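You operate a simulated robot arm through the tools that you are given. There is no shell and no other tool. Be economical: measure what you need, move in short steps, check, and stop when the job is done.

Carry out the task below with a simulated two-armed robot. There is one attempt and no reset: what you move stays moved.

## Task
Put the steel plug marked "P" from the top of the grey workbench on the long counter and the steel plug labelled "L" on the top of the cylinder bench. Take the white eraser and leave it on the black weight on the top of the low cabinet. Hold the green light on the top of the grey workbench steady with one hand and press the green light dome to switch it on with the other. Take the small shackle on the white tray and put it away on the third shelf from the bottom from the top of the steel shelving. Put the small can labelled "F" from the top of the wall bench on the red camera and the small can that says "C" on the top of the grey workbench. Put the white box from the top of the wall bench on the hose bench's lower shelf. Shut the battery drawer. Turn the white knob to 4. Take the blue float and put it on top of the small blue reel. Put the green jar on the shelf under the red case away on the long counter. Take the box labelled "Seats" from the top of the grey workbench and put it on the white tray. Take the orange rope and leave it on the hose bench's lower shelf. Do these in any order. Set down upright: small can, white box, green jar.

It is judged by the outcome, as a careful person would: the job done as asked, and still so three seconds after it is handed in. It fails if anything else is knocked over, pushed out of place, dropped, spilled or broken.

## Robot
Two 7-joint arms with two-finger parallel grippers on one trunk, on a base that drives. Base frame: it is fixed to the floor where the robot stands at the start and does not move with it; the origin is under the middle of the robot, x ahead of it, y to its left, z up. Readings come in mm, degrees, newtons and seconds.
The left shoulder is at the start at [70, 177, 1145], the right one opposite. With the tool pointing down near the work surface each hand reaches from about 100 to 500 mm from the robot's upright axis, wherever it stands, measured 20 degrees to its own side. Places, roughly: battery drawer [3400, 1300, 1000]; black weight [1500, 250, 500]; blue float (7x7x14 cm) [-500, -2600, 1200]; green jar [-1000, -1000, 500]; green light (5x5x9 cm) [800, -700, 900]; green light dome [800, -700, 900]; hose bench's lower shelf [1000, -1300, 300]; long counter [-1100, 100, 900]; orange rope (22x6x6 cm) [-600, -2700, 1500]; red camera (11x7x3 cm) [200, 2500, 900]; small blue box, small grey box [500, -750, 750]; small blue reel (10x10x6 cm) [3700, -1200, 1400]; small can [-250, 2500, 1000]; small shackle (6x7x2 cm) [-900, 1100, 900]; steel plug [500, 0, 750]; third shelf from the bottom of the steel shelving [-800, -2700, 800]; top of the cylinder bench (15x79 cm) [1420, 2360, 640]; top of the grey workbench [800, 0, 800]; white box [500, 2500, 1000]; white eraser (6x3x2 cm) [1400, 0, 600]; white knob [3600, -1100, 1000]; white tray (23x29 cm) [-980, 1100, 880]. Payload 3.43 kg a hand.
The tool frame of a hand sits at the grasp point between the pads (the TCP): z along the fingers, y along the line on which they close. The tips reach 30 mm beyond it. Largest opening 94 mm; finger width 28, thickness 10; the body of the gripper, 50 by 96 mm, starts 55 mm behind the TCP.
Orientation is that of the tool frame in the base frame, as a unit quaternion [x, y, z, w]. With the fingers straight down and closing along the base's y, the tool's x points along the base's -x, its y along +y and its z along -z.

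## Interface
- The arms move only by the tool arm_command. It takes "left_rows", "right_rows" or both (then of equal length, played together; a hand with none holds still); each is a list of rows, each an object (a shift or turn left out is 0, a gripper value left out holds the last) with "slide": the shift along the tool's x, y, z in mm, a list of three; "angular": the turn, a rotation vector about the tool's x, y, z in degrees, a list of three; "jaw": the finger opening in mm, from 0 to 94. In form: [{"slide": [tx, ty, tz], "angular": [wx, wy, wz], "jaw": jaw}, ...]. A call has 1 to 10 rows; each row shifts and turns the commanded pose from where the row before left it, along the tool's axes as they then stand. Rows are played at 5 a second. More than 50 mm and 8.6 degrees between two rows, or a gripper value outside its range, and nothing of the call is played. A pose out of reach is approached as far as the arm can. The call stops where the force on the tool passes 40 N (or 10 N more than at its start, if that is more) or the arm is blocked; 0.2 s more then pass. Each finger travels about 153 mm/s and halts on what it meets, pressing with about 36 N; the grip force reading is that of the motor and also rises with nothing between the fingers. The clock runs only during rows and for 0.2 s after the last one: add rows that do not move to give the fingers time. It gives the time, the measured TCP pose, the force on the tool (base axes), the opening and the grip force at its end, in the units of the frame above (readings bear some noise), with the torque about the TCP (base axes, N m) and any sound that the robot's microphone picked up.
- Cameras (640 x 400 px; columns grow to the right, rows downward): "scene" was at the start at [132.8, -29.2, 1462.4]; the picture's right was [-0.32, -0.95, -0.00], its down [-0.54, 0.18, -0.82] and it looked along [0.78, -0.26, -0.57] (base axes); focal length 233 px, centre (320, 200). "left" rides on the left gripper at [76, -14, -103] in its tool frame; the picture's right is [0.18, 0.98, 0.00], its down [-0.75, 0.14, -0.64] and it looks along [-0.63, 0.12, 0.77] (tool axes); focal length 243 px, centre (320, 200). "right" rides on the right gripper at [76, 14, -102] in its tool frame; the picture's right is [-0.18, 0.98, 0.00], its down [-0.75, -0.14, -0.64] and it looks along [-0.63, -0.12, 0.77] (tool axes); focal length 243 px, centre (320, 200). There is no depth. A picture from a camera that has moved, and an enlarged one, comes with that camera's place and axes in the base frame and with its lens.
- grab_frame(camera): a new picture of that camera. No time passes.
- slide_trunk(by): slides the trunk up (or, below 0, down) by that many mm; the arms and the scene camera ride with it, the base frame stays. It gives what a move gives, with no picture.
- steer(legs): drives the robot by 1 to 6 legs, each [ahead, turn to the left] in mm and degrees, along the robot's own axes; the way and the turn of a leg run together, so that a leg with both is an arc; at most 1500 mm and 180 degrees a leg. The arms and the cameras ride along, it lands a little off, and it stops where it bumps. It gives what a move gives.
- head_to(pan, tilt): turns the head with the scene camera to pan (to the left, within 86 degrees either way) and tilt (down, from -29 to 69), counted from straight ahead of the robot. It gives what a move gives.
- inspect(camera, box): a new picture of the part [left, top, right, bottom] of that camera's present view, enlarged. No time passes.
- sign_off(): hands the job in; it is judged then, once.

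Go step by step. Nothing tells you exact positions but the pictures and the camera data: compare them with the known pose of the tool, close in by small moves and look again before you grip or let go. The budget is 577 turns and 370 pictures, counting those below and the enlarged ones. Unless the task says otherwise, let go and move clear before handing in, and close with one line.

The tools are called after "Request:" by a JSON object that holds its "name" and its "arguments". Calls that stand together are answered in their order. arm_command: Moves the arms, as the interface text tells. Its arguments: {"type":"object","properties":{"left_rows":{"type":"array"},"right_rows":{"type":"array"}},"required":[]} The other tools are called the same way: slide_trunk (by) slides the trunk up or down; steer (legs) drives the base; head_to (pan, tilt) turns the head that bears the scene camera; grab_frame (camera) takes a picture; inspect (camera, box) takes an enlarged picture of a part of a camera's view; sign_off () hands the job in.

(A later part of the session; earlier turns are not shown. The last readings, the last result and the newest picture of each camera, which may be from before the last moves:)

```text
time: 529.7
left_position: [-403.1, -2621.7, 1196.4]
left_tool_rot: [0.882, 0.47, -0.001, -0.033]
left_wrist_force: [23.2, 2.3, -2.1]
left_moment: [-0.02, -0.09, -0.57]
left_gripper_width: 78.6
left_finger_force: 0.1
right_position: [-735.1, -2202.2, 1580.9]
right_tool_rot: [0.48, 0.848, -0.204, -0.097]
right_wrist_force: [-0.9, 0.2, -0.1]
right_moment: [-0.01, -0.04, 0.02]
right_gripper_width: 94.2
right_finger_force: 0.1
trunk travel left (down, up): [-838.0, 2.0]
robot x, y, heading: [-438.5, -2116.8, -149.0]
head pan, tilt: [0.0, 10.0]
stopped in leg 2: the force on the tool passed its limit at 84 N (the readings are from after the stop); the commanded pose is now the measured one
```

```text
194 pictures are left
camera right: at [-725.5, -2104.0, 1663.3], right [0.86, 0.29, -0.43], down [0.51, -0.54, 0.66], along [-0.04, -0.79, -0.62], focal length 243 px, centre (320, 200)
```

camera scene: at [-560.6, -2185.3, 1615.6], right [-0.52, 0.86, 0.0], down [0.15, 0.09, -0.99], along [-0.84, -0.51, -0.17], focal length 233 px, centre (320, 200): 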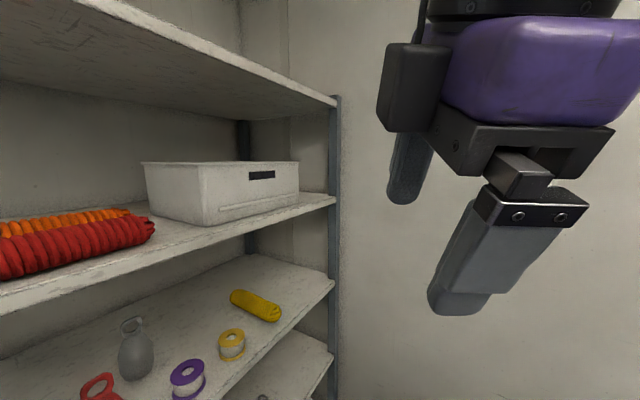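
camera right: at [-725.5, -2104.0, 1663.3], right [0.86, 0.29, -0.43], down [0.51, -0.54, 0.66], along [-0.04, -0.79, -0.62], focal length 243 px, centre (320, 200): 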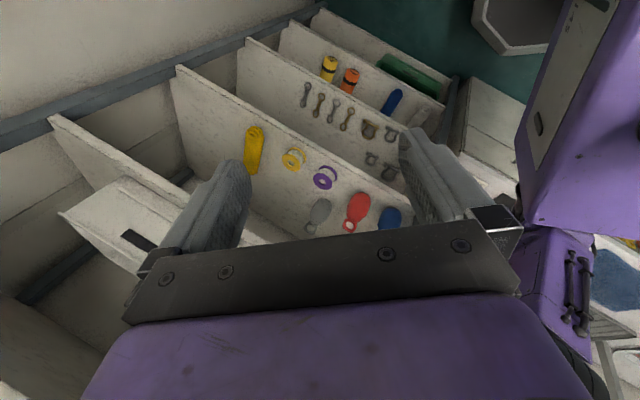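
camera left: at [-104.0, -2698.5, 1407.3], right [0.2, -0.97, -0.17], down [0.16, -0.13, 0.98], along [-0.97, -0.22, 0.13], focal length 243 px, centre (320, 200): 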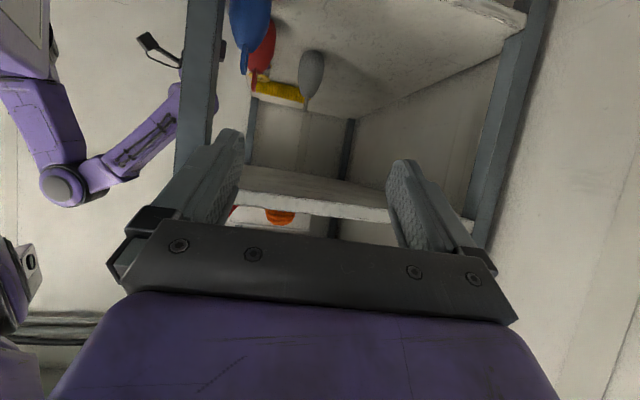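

The left fingers bumped the shelving post. I back away, turn back, and tuck the left hand in.

Request:
{"name": "steer", "arguments": {"legs": [[-74, 0], [0, 59]]}}

Request:
{"name": "arm_command", "arguments": {"left_rows": [{"slide": [0, -40, 0], "angular": [0, 0, -4]}, {"slide": [0, -40, 0], "angular": [0, 0, -4]}, {"slide": [0, -40, 0], "angular": [0, 0, -4]}, {"slide": [40, 0, 0]}, {"slide": [40, 0, 0]}]}}

Request:
{"name": "grab_frame", "arguments": {"camera": "scene"}}

```text
time: 533.4
left_position: [76.7, -2316.3, 1195.8]
left_tool_rot: [0.542, 0.84, -0.018, -0.029]
left_wrist_force: [0.0, 0.4, 0.1]
left_moment: [0.03, 0.01, 0.0]
left_gripper_width: 89.9
left_finger_force: 0.0
right_position: [-456.8, -2375.2, 1579.7]
right_tool_rot: [0.008, 0.974, -0.225, 0.015]
right_wrist_force: [-0.6, -0.1, -0.3]
right_moment: [-0.01, 0.0, 0.03]
right_gripper_width: 94.0
right_finger_force: 0.0
trunk travel left (down, up): [-838.0, 2.0]
robot x, y, heading: [-374.0, -2079.1, -91.0]
head pan, tilt: [0.0, 10.0]
```

```text
time: 534.5
left_position: [3.1, -2366.4, 1158.1]
left_tool_rot: [0.451, 0.891, -0.02, -0.037]
left_wrist_force: [0.0, -0.5, 1.3]
left_moment: [-0.02, -0.02, 0.03]
left_gripper_width: 90.1
left_finger_force: 0.0
left hand out of reach, approached as far as the arm can: row 1, 2, 3, 4, 5
right_position: [-454.5, -2374.0, 1580.3]
right_tool_rot: [0.008, 0.974, -0.225, 0.014]
right_wrist_force: [0.7, -0.4, 0.6]
right_moment: [-0.01, 0.01, 0.01]
right_gripper_width: 93.9
right_finger_force: 0.1
trunk travel left (down, up): [-838.0, 2.0]
robot x, y, heading: [-377.3, -2076.5, -90.8]
head pan, tilt: [0.0, 10.0]
```

```text
193 pictures are left
camera scene: at [-377.5, -2218.3, 1615.5], right [-1.0, 0.02, 0.0], down [0.0, 0.17, -0.98], along [-0.02, -0.98, -0.17], focal length 233 px, centre (320, 200)
```

scene: 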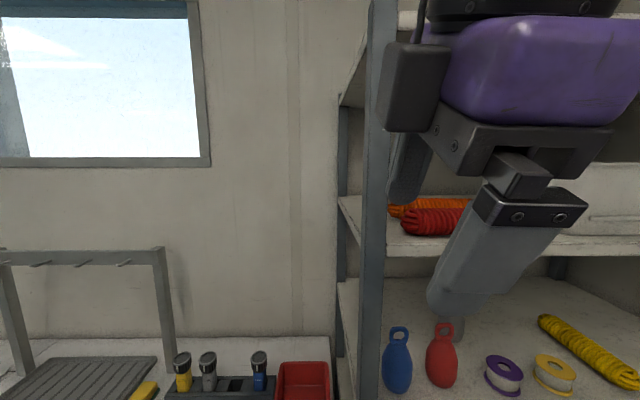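

Request:
{"name": "steer", "arguments": {"legs": [[-200, 0], [0, -45], [125, 0], [0, 46], [220, 0]]}}

Request:
{"name": "grab_frame", "arguments": {"camera": "right"}}

```text
time: 542.5
left_position: [-84.4, -2473.1, 1155.7]
left_tool_rot: [0.448, 0.893, -0.018, -0.037]
left_wrist_force: [0.2, 0.4, 1.2]
left_moment: [-0.07, 0.03, -0.02]
left_gripper_width: 90.1
left_finger_force: 0.0
right_position: [-543.8, -2484.9, 1581.1]
right_tool_rot: [0.007, 0.974, -0.226, 0.013]
right_wrist_force: [-0.3, 0.5, -0.6]
right_moment: [-0.02, -0.01, 0.0]
right_gripper_width: 94.1
right_finger_force: 0.1
trunk travel left (down, up): [-838.0, 2.0]
robot x, y, heading: [-468.1, -2189.5, -90.8]
head pan, tilt: [0.0, 10.0]
```

```text
192 pictures are left
camera right: at [-621.6, -2426.5, 1663.8], right [0.2, 0.88, -0.43], down [0.73, 0.15, 0.66], along [0.65, -0.45, -0.62], focal length 243 px, centre (320, 200)
```

right: 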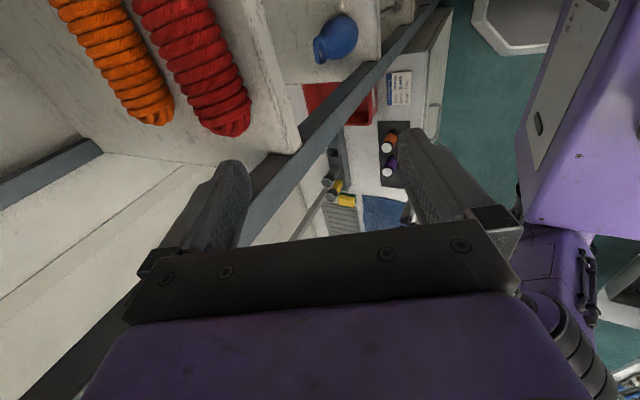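

Now I see both ropes with a ~60 mm gap: red y≈-2631, orange y≈-2760, left ends at x≈-552. I drive 65 mm nearer, then go up and over.

Request:
{"name": "steer", "arguments": {"legs": [[65, 0]]}}

Request:
{"name": "arm_command", "arguments": {"right_rows": [{"slide": [20, -8, -40]}, {"slide": [35, 10, -20]}, {"slide": [35, 30, 0]}, {"slide": [28, -30, 10]}]}}

Request:
{"name": "grab_frame", "arguments": {"camera": "right"}}

```text
time: 543.6
left_position: [-88.4, -2547.8, 1154.3]
left_tool_rot: [0.451, 0.891, -0.017, -0.04]
left_wrist_force: [-0.5, -1.2, -0.5]
left_moment: [0.11, -0.01, 0.01]
left_gripper_width: 90.0
left_finger_force: 0.1
right_position: [-546.5, -2558.0, 1579.3]
right_tool_rot: [0.012, 0.975, -0.222, 0.012]
right_wrist_force: [0.2, -1.1, -0.1]
right_moment: [0.0, 0.0, -0.02]
right_gripper_width: 94.1
right_finger_force: 0.1
trunk travel left (down, up): [-838.0, 2.0]
robot x, y, heading: [-462.3, -2255.2, -92.4]
head pan, tilt: [0.0, 10.0]
stopped in leg 1: the robot was blocked; the commanded pose is now the measured one
```

```text
time: 544.6
left_position: [-90.9, -2545.1, 1156.0]
left_tool_rot: [0.453, 0.89, -0.018, -0.038]
left_wrist_force: [-0.4, -0.7, -0.9]
left_moment: [0.02, -0.02, 0.0]
left_gripper_width: 90.1
left_finger_force: 0.1
right_position: [-658.5, -2547.4, 1583.1]
right_tool_rot: [0.012, 0.974, -0.226, 0.013]
right_wrist_force: [0.3, -0.3, 0.2]
right_moment: [0.01, -0.03, -0.01]
right_gripper_width: 93.8
right_finger_force: 0.1
right hand out of reach, approached as far as the arm can: row 1, 2, 3
trunk travel left (down, up): [-838.0, 2.0]
robot x, y, heading: [-465.5, -2252.6, -92.7]
head pan, tilt: [0.0, 10.0]
```

```text
191 pictures are left
camera right: at [-736.3, -2488.3, 1666.5], right [0.21, 0.88, -0.43], down [0.74, 0.14, 0.66], along [0.64, -0.46, -0.62], focal length 243 px, centre (320, 200)
```

right: 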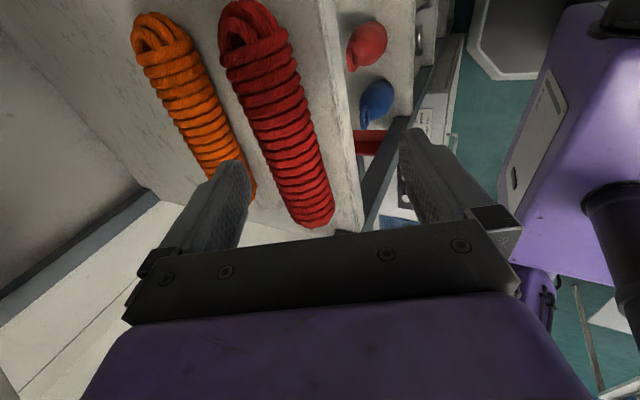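

The base cannot go farther. I'll close the fingers, tilt more (40°) and pass over the red rope, then open in the gap.

Request:
{"name": "arm_command", "arguments": {"right_rows": [{"jaw": 0, "angular": [7, 0, 0]}, {"angular": [7, 0, 0]}, {}]}}

```text
time: 545.4
left_position: [-88.8, -2546.8, 1155.8]
left_tool_rot: [0.455, 0.89, -0.017, -0.039]
left_wrist_force: [0.8, 0.9, -0.8]
left_moment: [-0.01, -0.01, 0.02]
left_gripper_width: 90.0
left_finger_force: 0.1
right_position: [-654.4, -2549.8, 1583.4]
right_tool_rot: [0.015, 0.939, -0.342, 0.011]
right_wrist_force: [-0.5, 1.2, -0.2]
right_moment: [0.0, 0.01, -0.01]
right_gripper_width: 0.0
right_finger_force: 33.4
trunk travel left (down, up): [-838.0, 2.0]
robot x, y, heading: [-467.7, -2251.8, -92.5]
head pan, tilt: [0.0, 10.0]
```

Request:
{"name": "arm_command", "arguments": {"right_rows": [{"slide": [2.7, -36.7, 33.5]}, {"slide": [2.7, -36.7, 33.5]}, {"slide": [2.7, -36.7, 33.5]}]}}

Request:
{"name": "grab_frame", "arguments": {"camera": "right"}}

Request:
{"name": "grab_frame", "arguments": {"camera": "scene"}}

```text
time: 546.2
left_position: [-87.8, -2545.7, 1156.4]
left_tool_rot: [0.454, 0.89, -0.017, -0.039]
left_wrist_force: [0.1, -0.3, -0.4]
left_moment: [0.04, 0.02, -0.04]
left_gripper_width: 89.7
left_finger_force: 0.1
right_position: [-665.7, -2699.4, 1577.9]
right_tool_rot: [0.015, 0.939, -0.342, 0.009]
right_wrist_force: [-0.2, 0.2, 0.1]
right_moment: [-0.01, -0.02, -0.04]
right_gripper_width: 0.0
right_finger_force: 33.5
trunk travel left (down, up): [-838.0, 2.0]
robot x, y, heading: [-465.7, -2253.3, -92.5]
head pan, tilt: [0.0, 10.0]
```

```text
190 pictures are left
camera right: at [-742.9, -2620.7, 1644.3], right [0.22, 0.75, -0.63], down [0.74, 0.29, 0.6], along [0.63, -0.6, -0.49], focal length 243 px, centre (320, 200)
```

right: 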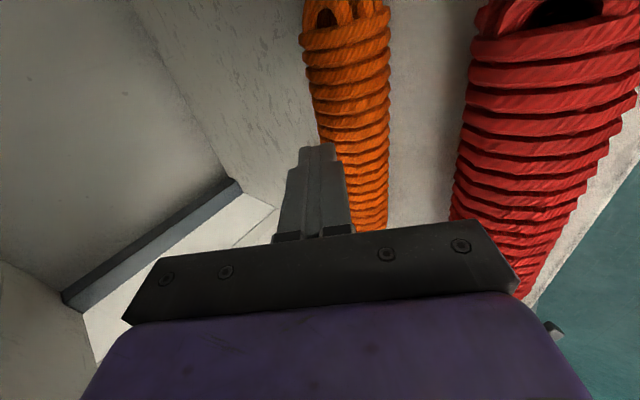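

```text
189 pictures are left
camera scene: at [-472.7, -2397.2, 1615.3], right [-1.0, 0.04, 0.0], down [0.01, 0.17, -0.98], along [-0.04, -0.98, -0.17], focal length 233 px, centre (320, 200)
```

scene: 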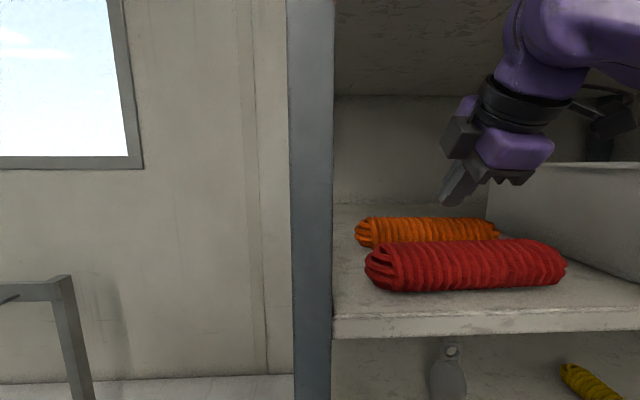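

Reached over. Refined estimate: orange centre (-654,-2734,1505). I lower slightly and open the jaws in the gap.

Request:
{"name": "arm_command", "arguments": {"right_rows": [{"slide": [-10, 16, 20]}, {"jaw": 40}, {"jaw": 78}, {}]}}

Request:
{"name": "grab_frame", "arguments": {"camera": "right"}}

Request:
{"name": "inspect", "arguments": {"camera": "scene", "box": [330, 120, 600, 320]}}

```text
time: 546.8
left_position: [-90.8, -2540.4, 1158.8]
left_tool_rot: [0.454, 0.89, -0.02, -0.037]
left_wrist_force: [-0.4, 1.3, 0.2]
left_moment: [-0.04, 0.04, -0.01]
left_gripper_width: 90.1
left_finger_force: 0.1
right_position: [-658.8, -2686.4, 1563.1]
right_tool_rot: [0.016, 0.935, -0.354, 0.013]
right_wrist_force: [-3.2, 7.1, 13.6]
right_moment: [0.24, 0.26, -0.09]
right_gripper_width: 38.1
right_finger_force: 0.0
trunk travel left (down, up): [-838.0, 2.0]
robot x, y, heading: [-465.1, -2252.5, -92.6]
head pan, tilt: [0.0, 10.0]
stopped in row 2 (right hand): the force on the tool passed its limit at 50 N (the readings are from after the stop); the commanded pose is now the measured one
```

```text
188 pictures are left
camera right: at [-736.4, -2606.6, 1627.5], right [0.22, 0.73, -0.64], down [0.74, 0.3, 0.6], along [0.64, -0.61, -0.47], focal length 243 px, centre (320, 200)
```

right: 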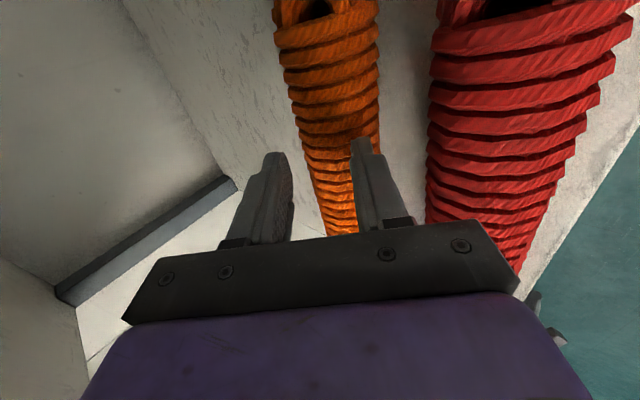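

```text
2.00 times, centred on (465, 220) of scene
camera zoom: at [-473.8, -2388.3, 1616.2], right [-1.0, 0.04, 0.0], down [0.01, 0.17, -0.99], along [-0.04, -0.98, -0.17], focal length 467 px, centre (30, 160)
```

zoom: 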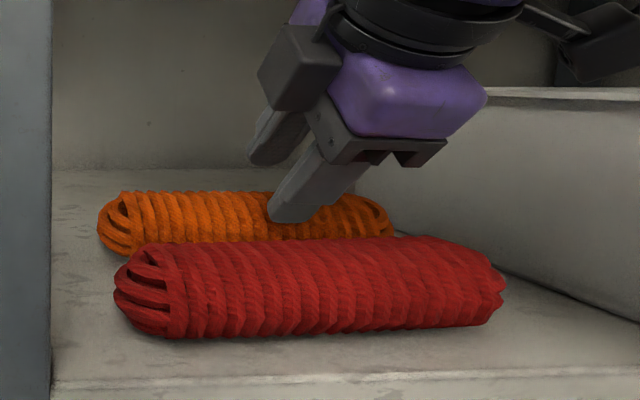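

The front finger came down on the orange rope, so I lift, shift toward the gap, and look again.

Request:
{"name": "arm_command", "arguments": {"right_rows": [{"slide": [0, 0, -22]}, {"jaw": 78}, {"slide": [0, 14, 0]}, {}]}}

Request:
{"name": "grab_frame", "arguments": {"camera": "right"}}

```text
time: 547.8
left_position: [-89.4, -2543.8, 1156.9]
left_tool_rot: [0.454, 0.89, -0.018, -0.039]
left_wrist_force: [-0.5, -0.1, 0.1]
left_moment: [0.01, 0.0, 0.01]
left_gripper_width: 90.1
left_finger_force: 0.1
right_position: [-659.9, -2668.4, 1566.9]
right_tool_rot: [0.017, 0.936, -0.351, 0.013]
right_wrist_force: [-2.1, -4.1, 18.7]
right_moment: [0.26, 0.27, 0.08]
right_gripper_width: 69.6
right_finger_force: 0.2
trunk travel left (down, up): [-838.0, 2.0]
robot x, y, heading: [-467.2, -2258.0, -92.6]
head pan, tilt: [0.0, 10.0]
```

```text
186 pictures are left
camera right: at [-736.0, -2588.7, 1632.5], right [0.22, 0.74, -0.64], down [0.74, 0.3, 0.6], along [0.64, -0.61, -0.48], focal length 243 px, centre (320, 200)
```

right: 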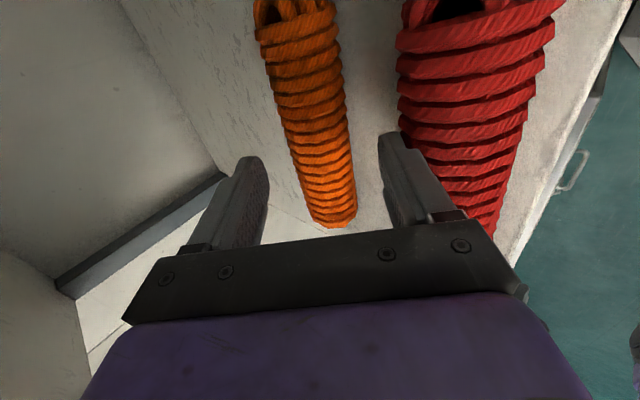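

Request:
{"name": "arm_command", "arguments": {"right_rows": [{"slide": [0, 0, -12]}, {"slide": [0, -7, 0], "jaw": 72}, {}]}}

Request:
{"name": "grab_frame", "arguments": {"camera": "right"}}

```text
time: 548.5
left_position: [-90.5, -2545.7, 1155.6]
left_tool_rot: [0.453, 0.89, -0.018, -0.038]
left_wrist_force: [0.0, -0.4, -0.1]
left_moment: [0.02, -0.01, 0.0]
left_gripper_width: 90.4
left_finger_force: 0.0
right_position: [-660.0, -2667.3, 1578.4]
right_tool_rot: [0.016, 0.937, -0.349, 0.013]
right_wrist_force: [0.3, 0.0, -0.2]
right_moment: [-0.02, 0.03, 0.01]
right_gripper_width: 71.8
right_finger_force: 0.0
trunk travel left (down, up): [-838.0, 2.0]
robot x, y, heading: [-465.9, -2255.5, -92.4]
head pan, tilt: [0.0, 10.0]
```

```text
185 pictures are left
camera right: at [-736.9, -2588.6, 1645.2], right [0.22, 0.74, -0.64], down [0.74, 0.3, 0.6], along [0.64, -0.6, -0.48], focal length 243 px, centre (320, 200)
```

right: 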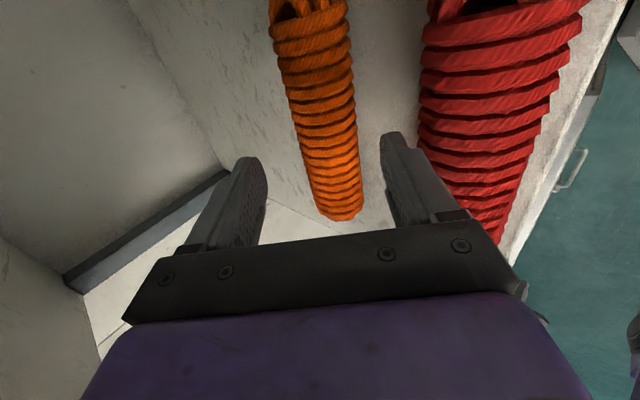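

Request:
{"name": "arm_command", "arguments": {"right_rows": [{"slide": [0, 3, 12]}, {"slide": [0, 0, 12]}, {}]}}

Request:
{"name": "grab_frame", "arguments": {"camera": "right"}}

```text
time: 549.4
left_position: [-90.9, -2545.2, 1157.0]
left_tool_rot: [0.454, 0.89, -0.018, -0.038]
left_wrist_force: [0.1, -0.7, 0.6]
left_moment: [-0.01, 0.01, -0.01]
left_gripper_width: 90.0
left_finger_force: 0.0
right_position: [-660.2, -2680.0, 1559.4]
right_tool_rot: [0.016, 0.936, -0.35, 0.013]
right_wrist_force: [-0.2, -0.1, -0.2]
right_moment: [-0.02, 0.02, 0.03]
right_gripper_width: 72.0
right_finger_force: 0.0
trunk travel left (down, up): [-838.0, 2.0]
robot x, y, heading: [-468.7, -2251.1, -92.4]
head pan, tilt: [0.0, 10.0]
```

```text
184 pictures are left
camera right: at [-737.0, -2601.1, 1625.6], right [0.22, 0.74, -0.64], down [0.74, 0.3, 0.6], along [0.64, -0.61, -0.48], focal length 243 px, centre (320, 200)
```

right: 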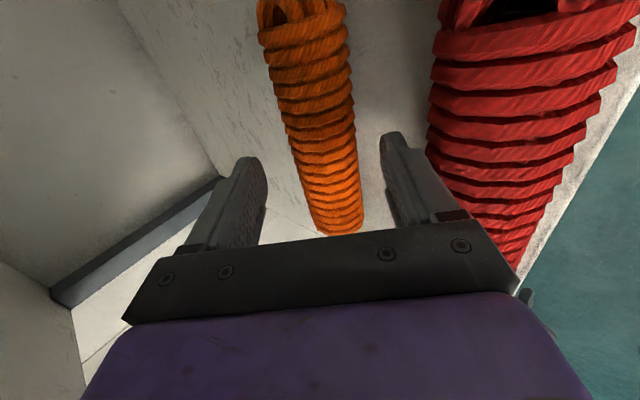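

Request:
{"name": "arm_command", "arguments": {"right_rows": [{"slide": [0, 1, 10]}, {"slide": [0, 0, 10]}, {}]}}

Request:
{"name": "grab_frame", "arguments": {"camera": "right"}}

Request:
{"name": "inspect", "arguments": {"camera": "scene", "box": [330, 120, 600, 320]}}

```text
time: 550.1
left_position: [-90.0, -2545.3, 1155.8]
left_tool_rot: [0.453, 0.89, -0.019, -0.039]
left_wrist_force: [0.6, 0.1, 0.8]
left_moment: [0.01, -0.04, -0.01]
left_gripper_width: 90.0
left_finger_force: 0.0
right_position: [-661.0, -2691.6, 1544.6]
right_tool_rot: [0.016, 0.936, -0.35, 0.013]
right_wrist_force: [-0.4, -0.1, -0.5]
right_moment: [0.02, -0.01, 0.02]
right_gripper_width: 72.2
right_finger_force: 0.0
trunk travel left (down, up): [-838.0, 2.0]
robot x, y, heading: [-467.6, -2254.4, -92.4]
head pan, tilt: [0.0, 10.0]
```

```text
183 pictures are left
camera right: at [-736.7, -2612.8, 1609.8], right [0.22, 0.74, -0.64], down [0.74, 0.3, 0.6], along [0.64, -0.61, -0.48], focal length 243 px, centre (320, 200)
```

right: 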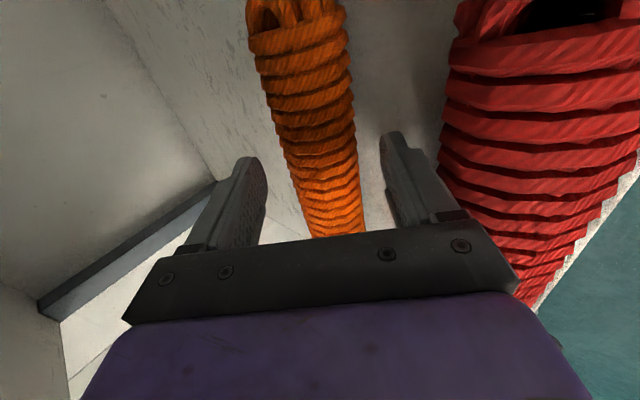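

```text
2.00 times, centred on (465, 220) of scene
camera zoom: at [-473.6, -2395.8, 1615.5], right [-1.0, 0.04, 0.0], down [0.01, 0.17, -0.98], along [-0.04, -0.98, -0.17], focal length 467 px, centre (30, 160)
```

zoom: 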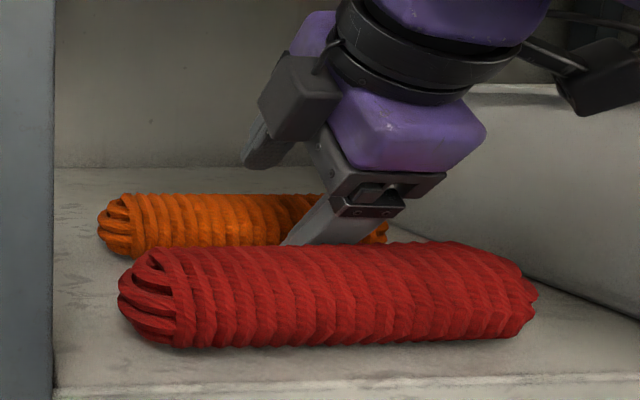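

Request:
{"name": "arm_command", "arguments": {"right_rows": [{"slide": [0, 0, 7]}, {"slide": [0, 0, 6]}, {"angular": [-5, 0, 0]}, {}]}}

Request:
{"name": "grab_frame", "arguments": {"camera": "right"}}

```text
time: 551.1
left_position: [-89.8, -2544.0, 1156.5]
left_tool_rot: [0.453, 0.89, -0.018, -0.039]
left_wrist_force: [0.1, 0.4, 0.7]
left_moment: [0.01, 0.0, 0.02]
left_gripper_width: 90.0
left_finger_force: 0.1
right_position: [-659.2, -2702.8, 1536.7]
right_tool_rot: [0.016, 0.951, -0.308, 0.013]
right_wrist_force: [-0.5, -0.7, -0.2]
right_moment: [-0.01, -0.02, 0.0]
right_gripper_width: 72.0
right_finger_force: 0.1
trunk travel left (down, up): [-838.0, 2.0]
robot x, y, heading: [-464.1, -2251.2, -92.5]
head pan, tilt: [0.0, 10.0]
```

```text
181 pictures are left
camera right: at [-735.9, -2628.6, 1607.3], right [0.22, 0.79, -0.57], down [0.74, 0.25, 0.63], along [0.64, -0.56, -0.53], focal length 243 px, centre (320, 200)
```

right: 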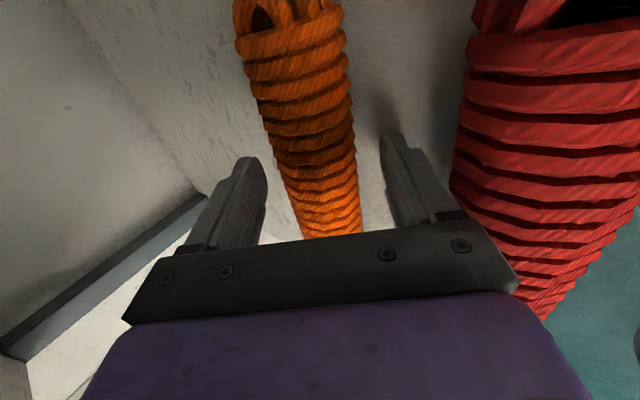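

Request:
{"name": "arm_command", "arguments": {"right_rows": [{"angular": [-5, 0, 0]}, {"slide": [0, 1, 6]}, {"slide": [0, 0, 4]}, {}]}}

Request:
{"name": "grab_frame", "arguments": {"camera": "right"}}

```text
time: 552.1
left_position: [-88.6, -2545.4, 1156.3]
left_tool_rot: [0.454, 0.89, -0.019, -0.039]
left_wrist_force: [1.2, -0.7, 1.2]
left_moment: [0.0, 0.0, -0.01]
left_gripper_width: 90.1
left_finger_force: 0.0
right_position: [-658.2, -2704.8, 1529.8]
right_tool_rot: [0.015, 0.963, -0.269, 0.015]
right_wrist_force: [-0.6, -6.6, 32.8]
right_moment: [-0.11, 0.25, 0.0]
right_gripper_width: 71.3
right_finger_force: 0.2
trunk travel left (down, up): [-838.0, 2.0]
robot x, y, heading: [-467.5, -2254.0, -92.6]
head pan, tilt: [0.0, 10.0]
```

```text
180 pictures are left
camera right: at [-734.1, -2637.9, 1606.6], right [0.22, 0.84, -0.5], down [0.73, 0.2, 0.65], along [0.64, -0.51, -0.57], focal length 243 px, centre (320, 200)
```

right: 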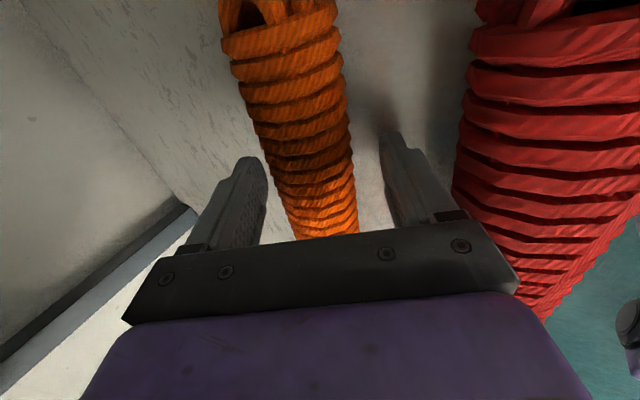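

The front fingertip touches the shelf: deep enough. I raise 3 mm and close on the orange rope.

Request:
{"name": "arm_command", "arguments": {"right_rows": [{"slide": [0, 0, -3.5]}, {"jaw": 64}, {"jaw": 56}, {"jaw": 45}, {"jaw": 35}, {}]}}

Request:
{"name": "grab_frame", "arguments": {"camera": "right"}}

```text
time: 553.5
left_position: [-90.9, -2545.3, 1156.3]
left_tool_rot: [0.454, 0.89, -0.018, -0.038]
left_wrist_force: [0.2, 0.0, -0.2]
left_moment: [0.01, 0.01, 0.0]
left_gripper_width: 90.2
left_finger_force: 0.1
right_position: [-657.0, -2704.3, 1528.3]
right_tool_rot: [0.015, 0.964, -0.266, 0.014]
right_wrist_force: [0.1, -0.2, -2.4]
right_moment: [0.0, 0.01, 0.0]
right_gripper_width: 59.1
right_finger_force: 36.1
trunk travel left (down, up): [-838.0, 2.0]
robot x, y, heading: [-465.1, -2252.7, -92.3]
head pan, tilt: [0.0, 10.0]
```

```text
179 pictures are left
camera right: at [-734.7, -2638.6, 1606.6], right [0.22, 0.84, -0.5], down [0.74, 0.19, 0.65], along [0.64, -0.51, -0.57], focal length 243 px, centre (320, 200)
```

right: 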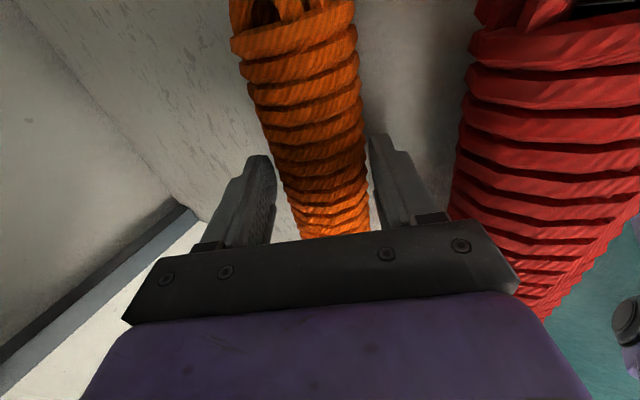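

Gripped (59 mm). I lift along the tool axis over the red rope.

Request:
{"name": "arm_command", "arguments": {"right_rows": [{"slide": [0, 0, -20]}, {"slide": [0, 0, -25]}, {"slide": [0, 0, -25]}, {"slide": [0, 0, -20]}]}}

Request:
{"name": "inspect", "arguments": {"camera": "scene", "box": [330, 120, 600, 320]}}

```text
time: 554.5
left_position: [-95.8, -2545.1, 1152.8]
left_tool_rot: [0.454, 0.89, -0.017, -0.037]
left_wrist_force: [0.3, -0.5, -0.2]
left_moment: [-0.02, -0.01, -0.02]
left_gripper_width: 90.1
left_finger_force: 0.1
right_position: [-662.9, -2663.0, 1590.0]
right_tool_rot: [0.011, 0.967, -0.256, 0.008]
right_wrist_force: [0.3, -0.3, -2.7]
right_moment: [0.03, 0.03, 0.0]
right_gripper_width: 59.0
right_finger_force: 36.6
trunk travel left (down, up): [-838.0, 2.0]
robot x, y, heading: [-466.1, -2256.2, -92.2]
head pan, tilt: [0.0, 10.0]
```

```text
2.00 times, centred on (465, 220) of scene
camera zoom: at [-480.9, -2396.1, 1610.6], right [-1.0, 0.04, 0.0], down [0.01, 0.17, -0.98], along [-0.04, -0.98, -0.17], focal length 467 px, centre (30, 160)
```

zoom: 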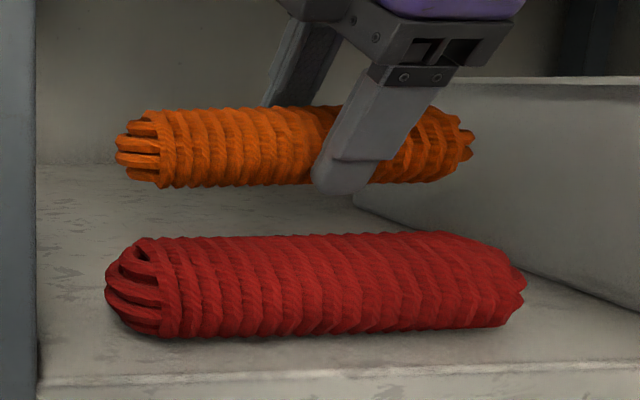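

Request:
{"name": "arm_command", "arguments": {"right_rows": [{"slide": [0, 5, -14]}, {"slide": [0, 8, -14]}, {"slide": [0, 10, -12]}]}}

Request:
{"name": "inspect", "arguments": {"camera": "scene", "box": [330, 120, 600, 320]}}

```text
time: 555.5
left_position: [-111.7, -2555.1, 1163.3]
left_tool_rot: [0.453, 0.891, -0.009, -0.032]
left_wrist_force: [0.6, -0.6, 0.1]
left_moment: [-0.03, 0.08, -0.01]
left_gripper_width: 90.0
left_finger_force: 0.0
right_position: [-681.6, -2647.8, 1584.5]
right_tool_rot: [-0.001, 0.975, -0.222, -0.017]
right_wrist_force: [-0.4, 0.2, -2.6]
right_moment: [-0.01, 0.02, 0.04]
right_gripper_width: 59.0
right_finger_force: 35.7
trunk travel left (down, up): [-838.0, 2.0]
robot x, y, heading: [-465.4, -2249.8, -92.6]
head pan, tilt: [0.0, 10.0]
stopped in row 3 (right hand): the arm was blocked; the commanded pose is now the measured one
```

```text
2.00 times, centred on (465, 220) of scene
camera zoom: at [-513.1, -2411.8, 1615.5], right [-1.0, 0.05, -0.02], down [0.03, 0.18, -0.98], along [-0.04, -0.98, -0.18], focal length 467 px, centre (30, 160)
```

zoom: 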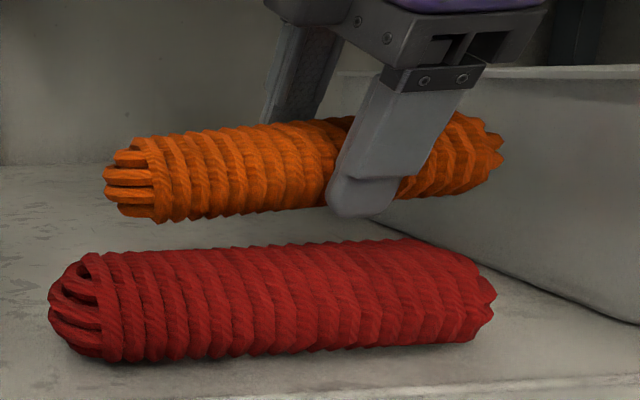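

The wrist presses on the shelf above. I tilt the hand more to lower the wrist while keeping the rope up.

Request:
{"name": "arm_command", "arguments": {"right_rows": [{"angular": [6, 0, 0], "slide": [0, 0, 3]}, {"angular": [6, 0, 0], "slide": [0, 0, 0]}]}}

Request:
{"name": "grab_frame", "arguments": {"camera": "scene"}}

```text
time: 556.4
left_position: [-84.6, -2552.3, 1152.4]
left_tool_rot: [0.451, 0.891, -0.015, -0.044]
left_wrist_force: [0.1, -1.3, -0.2]
left_moment: [0.09, -0.02, 0.01]
left_gripper_width: 90.1
left_finger_force: 0.1
right_position: [-642.9, -2638.5, 1595.1]
right_tool_rot: [-0.011, 0.941, -0.337, -0.022]
right_wrist_force: [0.4, -1.6, -2.1]
right_moment: [0.11, -0.01, 0.02]
right_gripper_width: 58.9
right_finger_force: 36.7
trunk travel left (down, up): [-838.0, 2.0]
robot x, y, heading: [-468.1, -2250.6, -92.3]
head pan, tilt: [0.0, 10.0]
stopped in row 2 (right hand): the arm was blocked; the commanded pose is now the measured one
```

```text
176 pictures are left
camera scene: at [-473.1, -2408.2, 1614.5], right [-1.0, 0.04, 0.0], down [0.01, 0.18, -0.98], along [-0.04, -0.98, -0.18], focal length 233 px, centre (320, 200)
```

scene: 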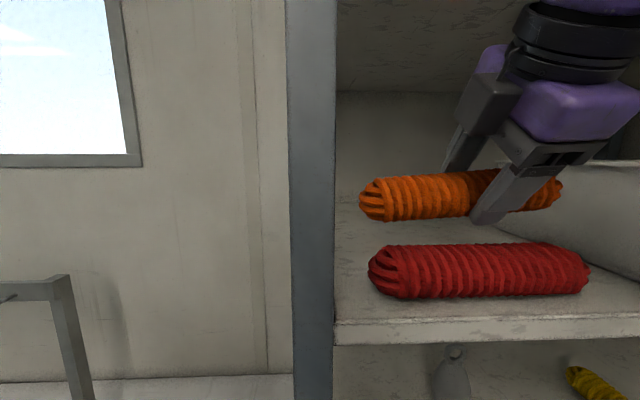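

Request:
{"name": "arm_command", "arguments": {"right_rows": [{"slide": [0, -5, -6]}, {"slide": [0, -5, -6]}]}}

Request:
{"name": "inspect", "arguments": {"camera": "scene", "box": [330, 100, 600, 310]}}

```text
time: 557.0
left_position: [-82.9, -2546.3, 1153.2]
left_tool_rot: [0.45, 0.892, -0.019, -0.041]
left_wrist_force: [0.2, -0.2, -0.2]
left_moment: [0.02, -0.04, -0.01]
left_gripper_width: 89.9
left_finger_force: 0.1
right_position: [-637.1, -2629.9, 1614.1]
right_tool_rot: [-0.011, 0.94, -0.339, -0.023]
right_wrist_force: [0.3, -1.1, -2.9]
right_moment: [0.04, 0.01, 0.0]
right_gripper_width: 58.8
right_finger_force: 36.2
trunk travel left (down, up): [-838.0, 2.0]
robot x, y, heading: [-463.3, -2248.9, -92.1]
head pan, tilt: [0.0, 10.0]
```

```text
1.90 times, centred on (465, 205) of scene
camera zoom: at [-469.9, -2399.5, 1615.0], right [-1.0, 0.04, 0.0], down [0.0, 0.18, -0.98], along [-0.04, -0.98, -0.18], focal length 445 px, centre (44, 190)
```

zoom: 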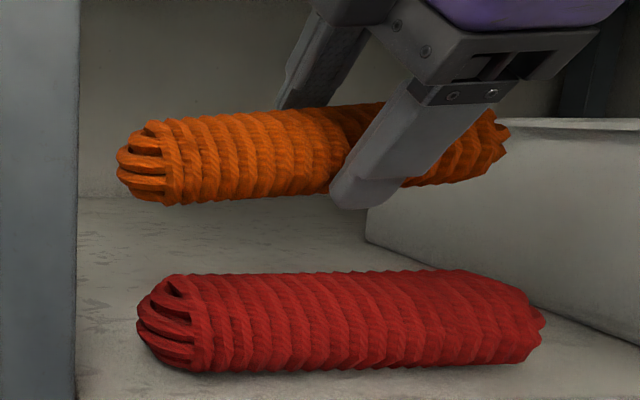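

Plenty of clearance now. I back the robot out.

Request:
{"name": "steer", "arguments": {"legs": [[-200, 0]]}}

Request:
{"name": "grab_frame", "arguments": {"camera": "scene"}}

```text
time: 558.5
left_position: [-79.4, -2350.6, 1154.5]
left_tool_rot: [0.452, 0.891, -0.017, -0.041]
left_wrist_force: [-1.1, -1.2, 0.0]
left_moment: [0.02, -0.03, -0.04]
left_gripper_width: 90.3
left_finger_force: 0.0
right_position: [-635.1, -2434.9, 1612.9]
right_tool_rot: [-0.009, 0.941, -0.338, -0.022]
right_wrist_force: [-0.6, -0.8, -2.0]
right_moment: [0.03, 0.0, 0.01]
right_gripper_width: 58.5
right_finger_force: 35.9
trunk travel left (down, up): [-838.0, 2.0]
robot x, y, heading: [-460.3, -2056.8, -92.2]
head pan, tilt: [0.0, 10.0]
```

```text
174 pictures are left
camera scene: at [-467.0, -2203.9, 1614.9], right [-1.0, 0.04, 0.0], down [0.01, 0.18, -0.98], along [-0.04, -0.98, -0.18], focal length 233 px, centre (320, 200)
```

scene: 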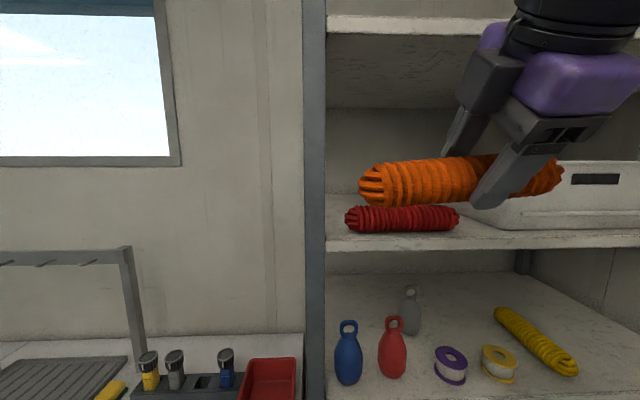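

Orange rope out, red in place. I lower the right hand with the rope, and prepare the left hand (yaw and 55° tilt) for the blue float.

Request:
{"name": "arm_command", "arguments": {"right_rows": [{"slide": [0, 28, 34]}, {"slide": [0, 28, 34]}, {"slide": [0, 28, 34]}, {"slide": [0, 28, 34]}, {"slide": [0, 28, 34]}, {"slide": [0, 28, 34]}, {"slide": [0, 28, 34]}, {"slide": [0, 28, 34]}], "left_rows": [{"angular": [0, 0, 8.5], "slide": [0, 0, -10]}, {"angular": [0, 0, 8.5], "slide": [0, 0, -10]}, {"angular": [0, 0, 8.5], "slide": [0, 0, -10]}, {"angular": [0, 0, 8.5], "slide": [0, 0, -10]}, {"angular": [0, -8, 0]}, {"angular": [0, -8, 0]}, {"angular": [0, -8, 0]}, {"angular": [0, -8, 0]}]}}

Request:
{"name": "arm_command", "arguments": {"left_rows": [{"angular": [0, -8, 0]}, {"angular": [0, -8, 0]}, {"angular": [0, -7, 0]}], "right_rows": [{"angular": [-8, 0, 0]}, {"angular": [-8, 0, 0]}, {"angular": [-8, 0, 0]}]}}

Request:
{"name": "grab_frame", "arguments": {"camera": "scene"}}

```text
time: 560.3
left_position: [-33.2, -2372.9, 1189.4]
left_tool_rot: [0.658, 0.701, -0.218, 0.166]
left_wrist_force: [0.6, 0.4, -0.7]
left_moment: [-0.02, 0.01, -0.03]
left_gripper_width: 90.1
left_finger_force: 0.0
left hand out of reach, approached as far as the arm can: row 3, 4, 5, 6, 7, 8
right_position: [-648.8, -2432.6, 1263.0]
right_tool_rot: [-0.009, 0.94, -0.34, -0.022]
right_wrist_force: [-0.1, 0.1, -2.4]
right_moment: [0.03, 0.02, 0.01]
right_gripper_width: 58.4
right_finger_force: 36.1
trunk travel left (down, up): [-838.0, 2.0]
robot x, y, heading: [-459.0, -2058.5, -92.2]
head pan, tilt: [0.0, 10.0]
```

```text
time: 561.1
left_position: [7.9, -2392.4, 1201.1]
left_tool_rot: [0.6, 0.654, -0.347, 0.302]
left_wrist_force: [-0.6, 0.5, -0.5]
left_moment: [-0.01, 0.0, -0.02]
left_gripper_width: 90.3
left_finger_force: 0.0
left hand out of reach, approached as far as the arm can: row 1, 2, 3
right_position: [-649.3, -2431.4, 1263.0]
right_tool_rot: [-0.004, 0.99, -0.136, -0.024]
right_wrist_force: [0.3, -0.8, -1.5]
right_moment: [0.02, 0.01, -0.02]
right_gripper_width: 58.6
right_finger_force: 36.2
trunk travel left (down, up): [-838.0, 2.0]
robot x, y, heading: [-465.1, -2060.1, -92.4]
head pan, tilt: [0.0, 10.0]
```

```text
173 pictures are left
camera scene: at [-464.0, -2199.7, 1615.3], right [-1.0, 0.04, 0.0], down [0.01, 0.17, -0.98], along [-0.04, -0.98, -0.17], focal length 233 px, centre (320, 200)
```

scene: 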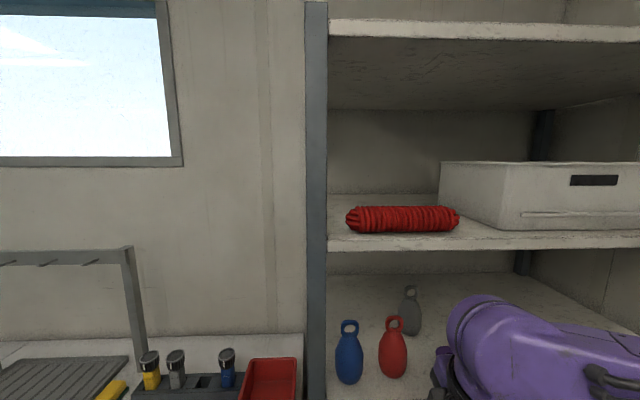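

I move the rope hand down and aside so the left hand has room, then bring the left hand across.

Request:
{"name": "arm_command", "arguments": {"right_rows": [{"slide": [12, 30, 33]}, {"slide": [12, 30, 33]}, {"slide": [12, 30, 33]}, {"slide": [12, 30, 33]}, {"slide": [12, 30, 33]}], "left_rows": [{"slide": [0, -48, 0]}, {"slide": [0, -48, 0]}, {"slide": [0, -48, 0]}, {"slide": [0, -48, 0]}, {"slide": [0, -48, 0]}]}}

Request:
{"name": "arm_command", "arguments": {"left_rows": [{"slide": [-5, -48, 0]}, {"slide": [-5, -48, 0]}, {"slide": [-5, -48, 0]}, {"slide": [-5, -48, 0]}, {"slide": [-5, -48, 0]}, {"slide": [-5, -48, 0]}]}}

Request:
{"name": "grab_frame", "arguments": {"camera": "left"}}

```text
time: 562.3
left_position: [-81.4, -2490.0, 1217.6]
left_tool_rot: [0.598, 0.657, -0.349, 0.299]
left_wrist_force: [0.0, 0.3, 0.3]
left_moment: [0.02, -0.01, 0.02]
left_gripper_width: 89.9
left_finger_force: 0.0
left hand out of reach, approached as far as the arm can: row 1, 2, 3, 4, 5
right_position: [-715.8, -2421.3, 1082.5]
right_tool_rot: [-0.005, 0.99, -0.136, -0.023]
right_wrist_force: [-0.4, -0.6, -2.4]
right_moment: [0.03, -0.03, -0.01]
right_gripper_width: 58.7
right_finger_force: 35.9
right hand out of reach, approached as far as the arm can: row 3, 4, 5
trunk travel left (down, up): [-838.0, 2.0]
robot x, y, heading: [-457.4, -2054.7, -92.4]
head pan, tilt: [0.0, 10.0]
```

```text
time: 563.7
left_position: [-264.2, -2584.9, 1162.0]
left_tool_rot: [0.595, 0.662, -0.351, 0.292]
left_wrist_force: [-0.7, -1.3, 0.0]
left_moment: [0.01, 0.03, 0.04]
left_gripper_width: 89.9
left_finger_force: 0.1
left hand out of reach, approached as far as the arm can: row 1, 2, 3, 4, 5, 6
right_position: [-714.5, -2420.4, 1083.9]
right_tool_rot: [-0.004, 0.99, -0.135, -0.025]
right_wrist_force: [-0.6, -0.8, -1.8]
right_moment: [0.0, -0.01, 0.01]
right_gripper_width: 58.2
right_finger_force: 36.6
trunk travel left (down, up): [-838.0, 2.0]
robot x, y, heading: [-459.9, -2056.6, -92.2]
head pan, tilt: [0.0, 10.0]
```

```text
172 pictures are left
camera left: at [-284.3, -2457.2, 1161.7], right [0.95, 0.15, -0.26], down [0.25, 0.09, 0.96], along [0.17, -0.98, 0.05], focal length 243 px, centre (320, 200)
```

left: 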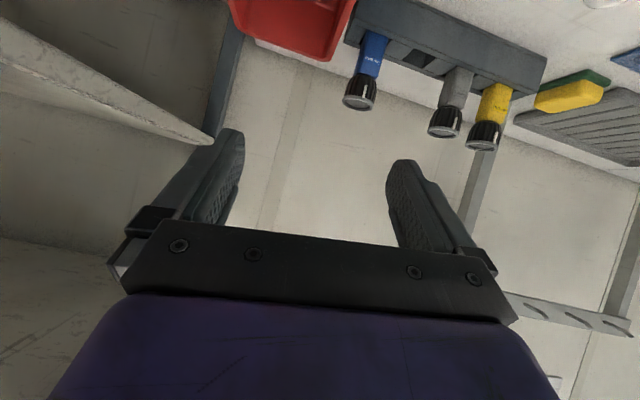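

I back the robot 110 mm so the left hand can cross in front of the post, then move it across.

Request:
{"name": "steer", "arguments": {"legs": [[-110, 0]]}}

Request:
{"name": "arm_command", "arguments": {"left_rows": [{"slide": [-10, -45, 0]}, {"slide": [-10, -45, 0]}, {"slide": [-10, -45, 0]}, {"slide": [-10, -45, 0]}, {"slide": [-10, -45, 0]}, {"slide": [-10, -45, 0]}, {"slide": [0, -15, 0]}]}}

Request:
{"name": "grab_frame", "arguments": {"camera": "left"}}

Request:
{"name": "grab_frame", "arguments": {"camera": "scene"}}

```text
time: 564.9
left_position: [-262.5, -2475.3, 1163.2]
left_tool_rot: [0.597, 0.659, -0.353, 0.292]
left_wrist_force: [-0.5, -1.2, -0.3]
left_moment: [-0.02, -0.01, -0.01]
left_gripper_width: 89.8
left_finger_force: 0.0
right_position: [-710.1, -2311.6, 1083.4]
right_tool_rot: [-0.004, 0.99, -0.135, -0.023]
right_wrist_force: [-0.5, -0.1, -2.1]
right_moment: [0.0, -0.01, -0.04]
right_gripper_width: 58.4
right_finger_force: 35.9
trunk travel left (down, up): [-838.0, 2.0]
robot x, y, heading: [-455.4, -1945.0, -92.3]
head pan, tilt: [0.0, 10.0]
```

```text
time: 566.2
left_position: [-403.6, -2552.0, 1268.5]
left_tool_rot: [0.587, 0.675, -0.345, 0.283]
left_wrist_force: [14.5, 5.4, -10.9]
left_moment: [0.36, -0.73, 0.06]
left_gripper_width: 81.5
left_finger_force: 0.0
left hand out of reach, approached as far as the arm can: row 1, 2, 3, 4, 5
right_position: [-701.6, -2310.1, 1083.6]
right_tool_rot: [-0.006, 0.991, -0.134, -0.027]
right_wrist_force: [-0.2, -0.9, -2.7]
right_moment: [0.01, 0.02, -0.03]
right_gripper_width: 58.1
right_finger_force: 35.7
trunk travel left (down, up): [-838.0, 2.0]
robot x, y, heading: [-452.7, -1946.2, -92.1]
head pan, tilt: [0.0, 10.0]
stopped in row 6 (left hand): the force on the tool passed its limit at 52 N (the readings are from after the stop); the commanded pose is now the measured one
```

```text
171 pictures are left
camera left: at [-427.2, -2424.9, 1271.6], right [0.94, 0.18, -0.28], down [0.27, 0.07, 0.96], along [0.19, -0.98, 0.02], focal length 243 px, centre (320, 200)
```

left: 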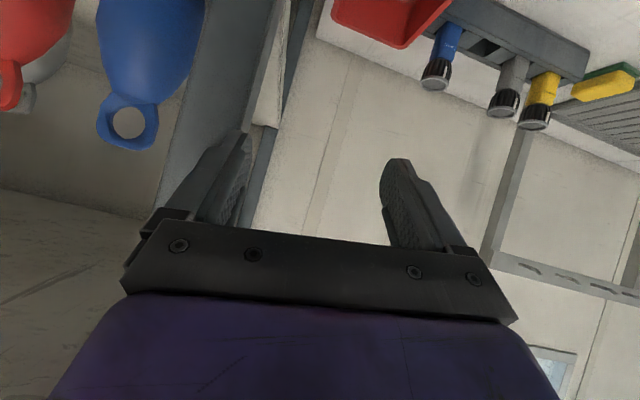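

```text
170 pictures are left
camera scene: at [-451.2, -2088.0, 1615.2], right [-1.0, 0.03, 0.01], down [0.0, 0.17, -0.98], along [-0.03, -0.98, -0.17], focal length 233 px, centre (320, 200)
```

scene: 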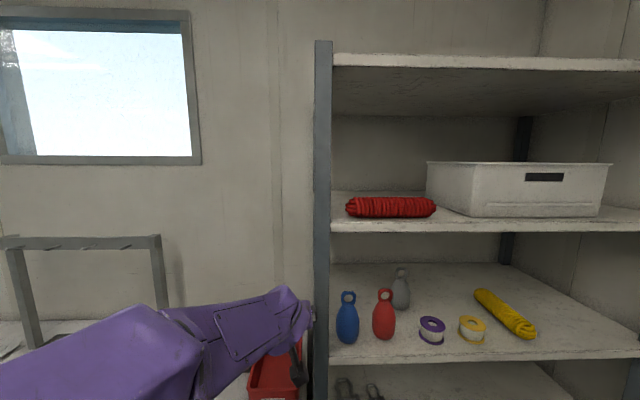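

The left finger touched the post. I move away from it and reduce the tilt to 35°, which reaches better near the body.

Request:
{"name": "arm_command", "arguments": {"left_rows": [{"slide": [-4, 30, 0]}, {"slide": [-4, 30, 0]}, {"slide": [20, 2, -30]}, {"angular": [0, 7, 0], "slide": [20, 0, -10]}, {"angular": [0, 7, 0], "slide": [20, 0, -10]}, {"angular": [0, 6, 0], "slide": [20, 0, 0]}, {"slide": [30, 0, 0]}]}}

Request:
{"name": "grab_frame", "arguments": {"camera": "scene"}}

```text
time: 567.8
left_position: [-365.5, -2436.4, 1226.3]
left_tool_rot: [0.64, 0.712, -0.237, 0.165]
left_wrist_force: [0.0, -0.7, 0.2]
left_moment: [-0.01, -0.03, -0.02]
left_gripper_width: 90.0
left_finger_force: 0.1
right_position: [-707.2, -2308.9, 1083.3]
right_tool_rot: [-0.006, 0.991, -0.135, -0.023]
right_wrist_force: [0.6, -0.4, -2.0]
right_moment: [0.05, 0.04, 0.01]
right_gripper_width: 58.2
right_finger_force: 35.6
trunk travel left (down, up): [-838.0, 2.0]
robot x, y, heading: [-457.8, -1944.1, -91.9]
head pan, tilt: [0.0, 10.0]
```

```text
169 pictures are left
camera scene: at [-461.4, -2087.3, 1615.5], right [-1.0, 0.04, 0.0], down [0.01, 0.17, -0.98], along [-0.04, -0.98, -0.17], focal length 233 px, centre (320, 200)
```

scene: 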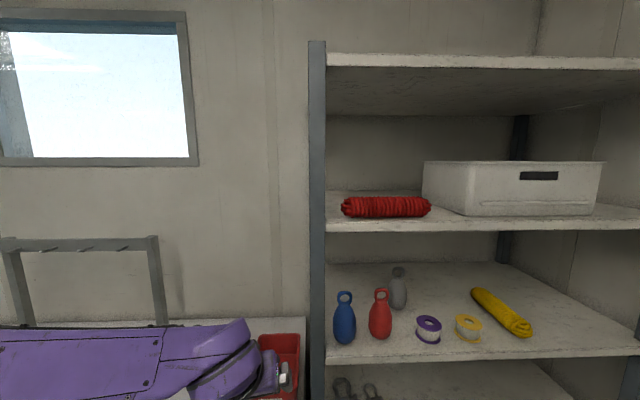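

Request:
{"name": "arm_command", "arguments": {"left_rows": [{"angular": [-8.5, 0, 0]}, {"slide": [6, -45, 0]}, {"slide": [6, -45, 0]}, {"slide": [6, -45, 0]}, {"slide": [6, -42, 0]}]}}

Request:
{"name": "grab_frame", "arguments": {"camera": "left"}}

```text
time: 569.0
left_position: [-547.4, -2442.2, 1211.2]
left_tool_rot: [0.627, 0.727, -0.182, 0.213]
left_wrist_force: [-0.3, -0.4, -0.2]
left_moment: [-0.01, -0.04, 0.01]
left_gripper_width: 89.8
left_finger_force: 0.0
right_position: [-710.6, -2310.5, 1082.5]
right_tool_rot: [-0.006, 0.991, -0.136, -0.022]
right_wrist_force: [-1.1, 0.5, -2.9]
right_moment: [0.01, -0.03, 0.02]
right_gripper_width: 58.4
right_finger_force: 36.1
trunk travel left (down, up): [-838.0, 2.0]
robot x, y, heading: [-454.6, -1945.1, -92.1]
head pan, tilt: [0.0, 10.0]
```

```text
168 pictures are left
camera left: at [-578.2, -2325.1, 1256.3], right [0.95, 0.3, -0.1], down [0.18, -0.27, 0.95], along [0.26, -0.92, -0.31], focal length 243 px, centre (320, 200)
```

left: 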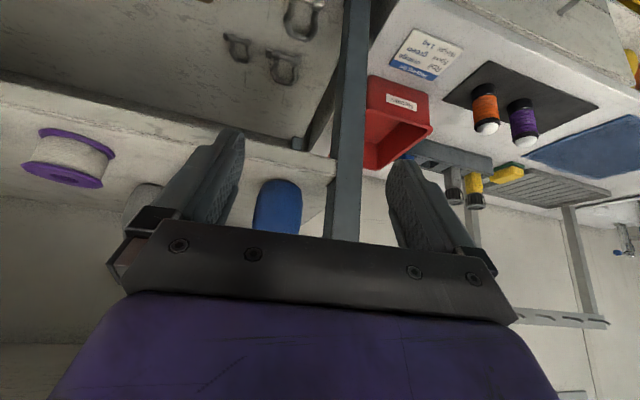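

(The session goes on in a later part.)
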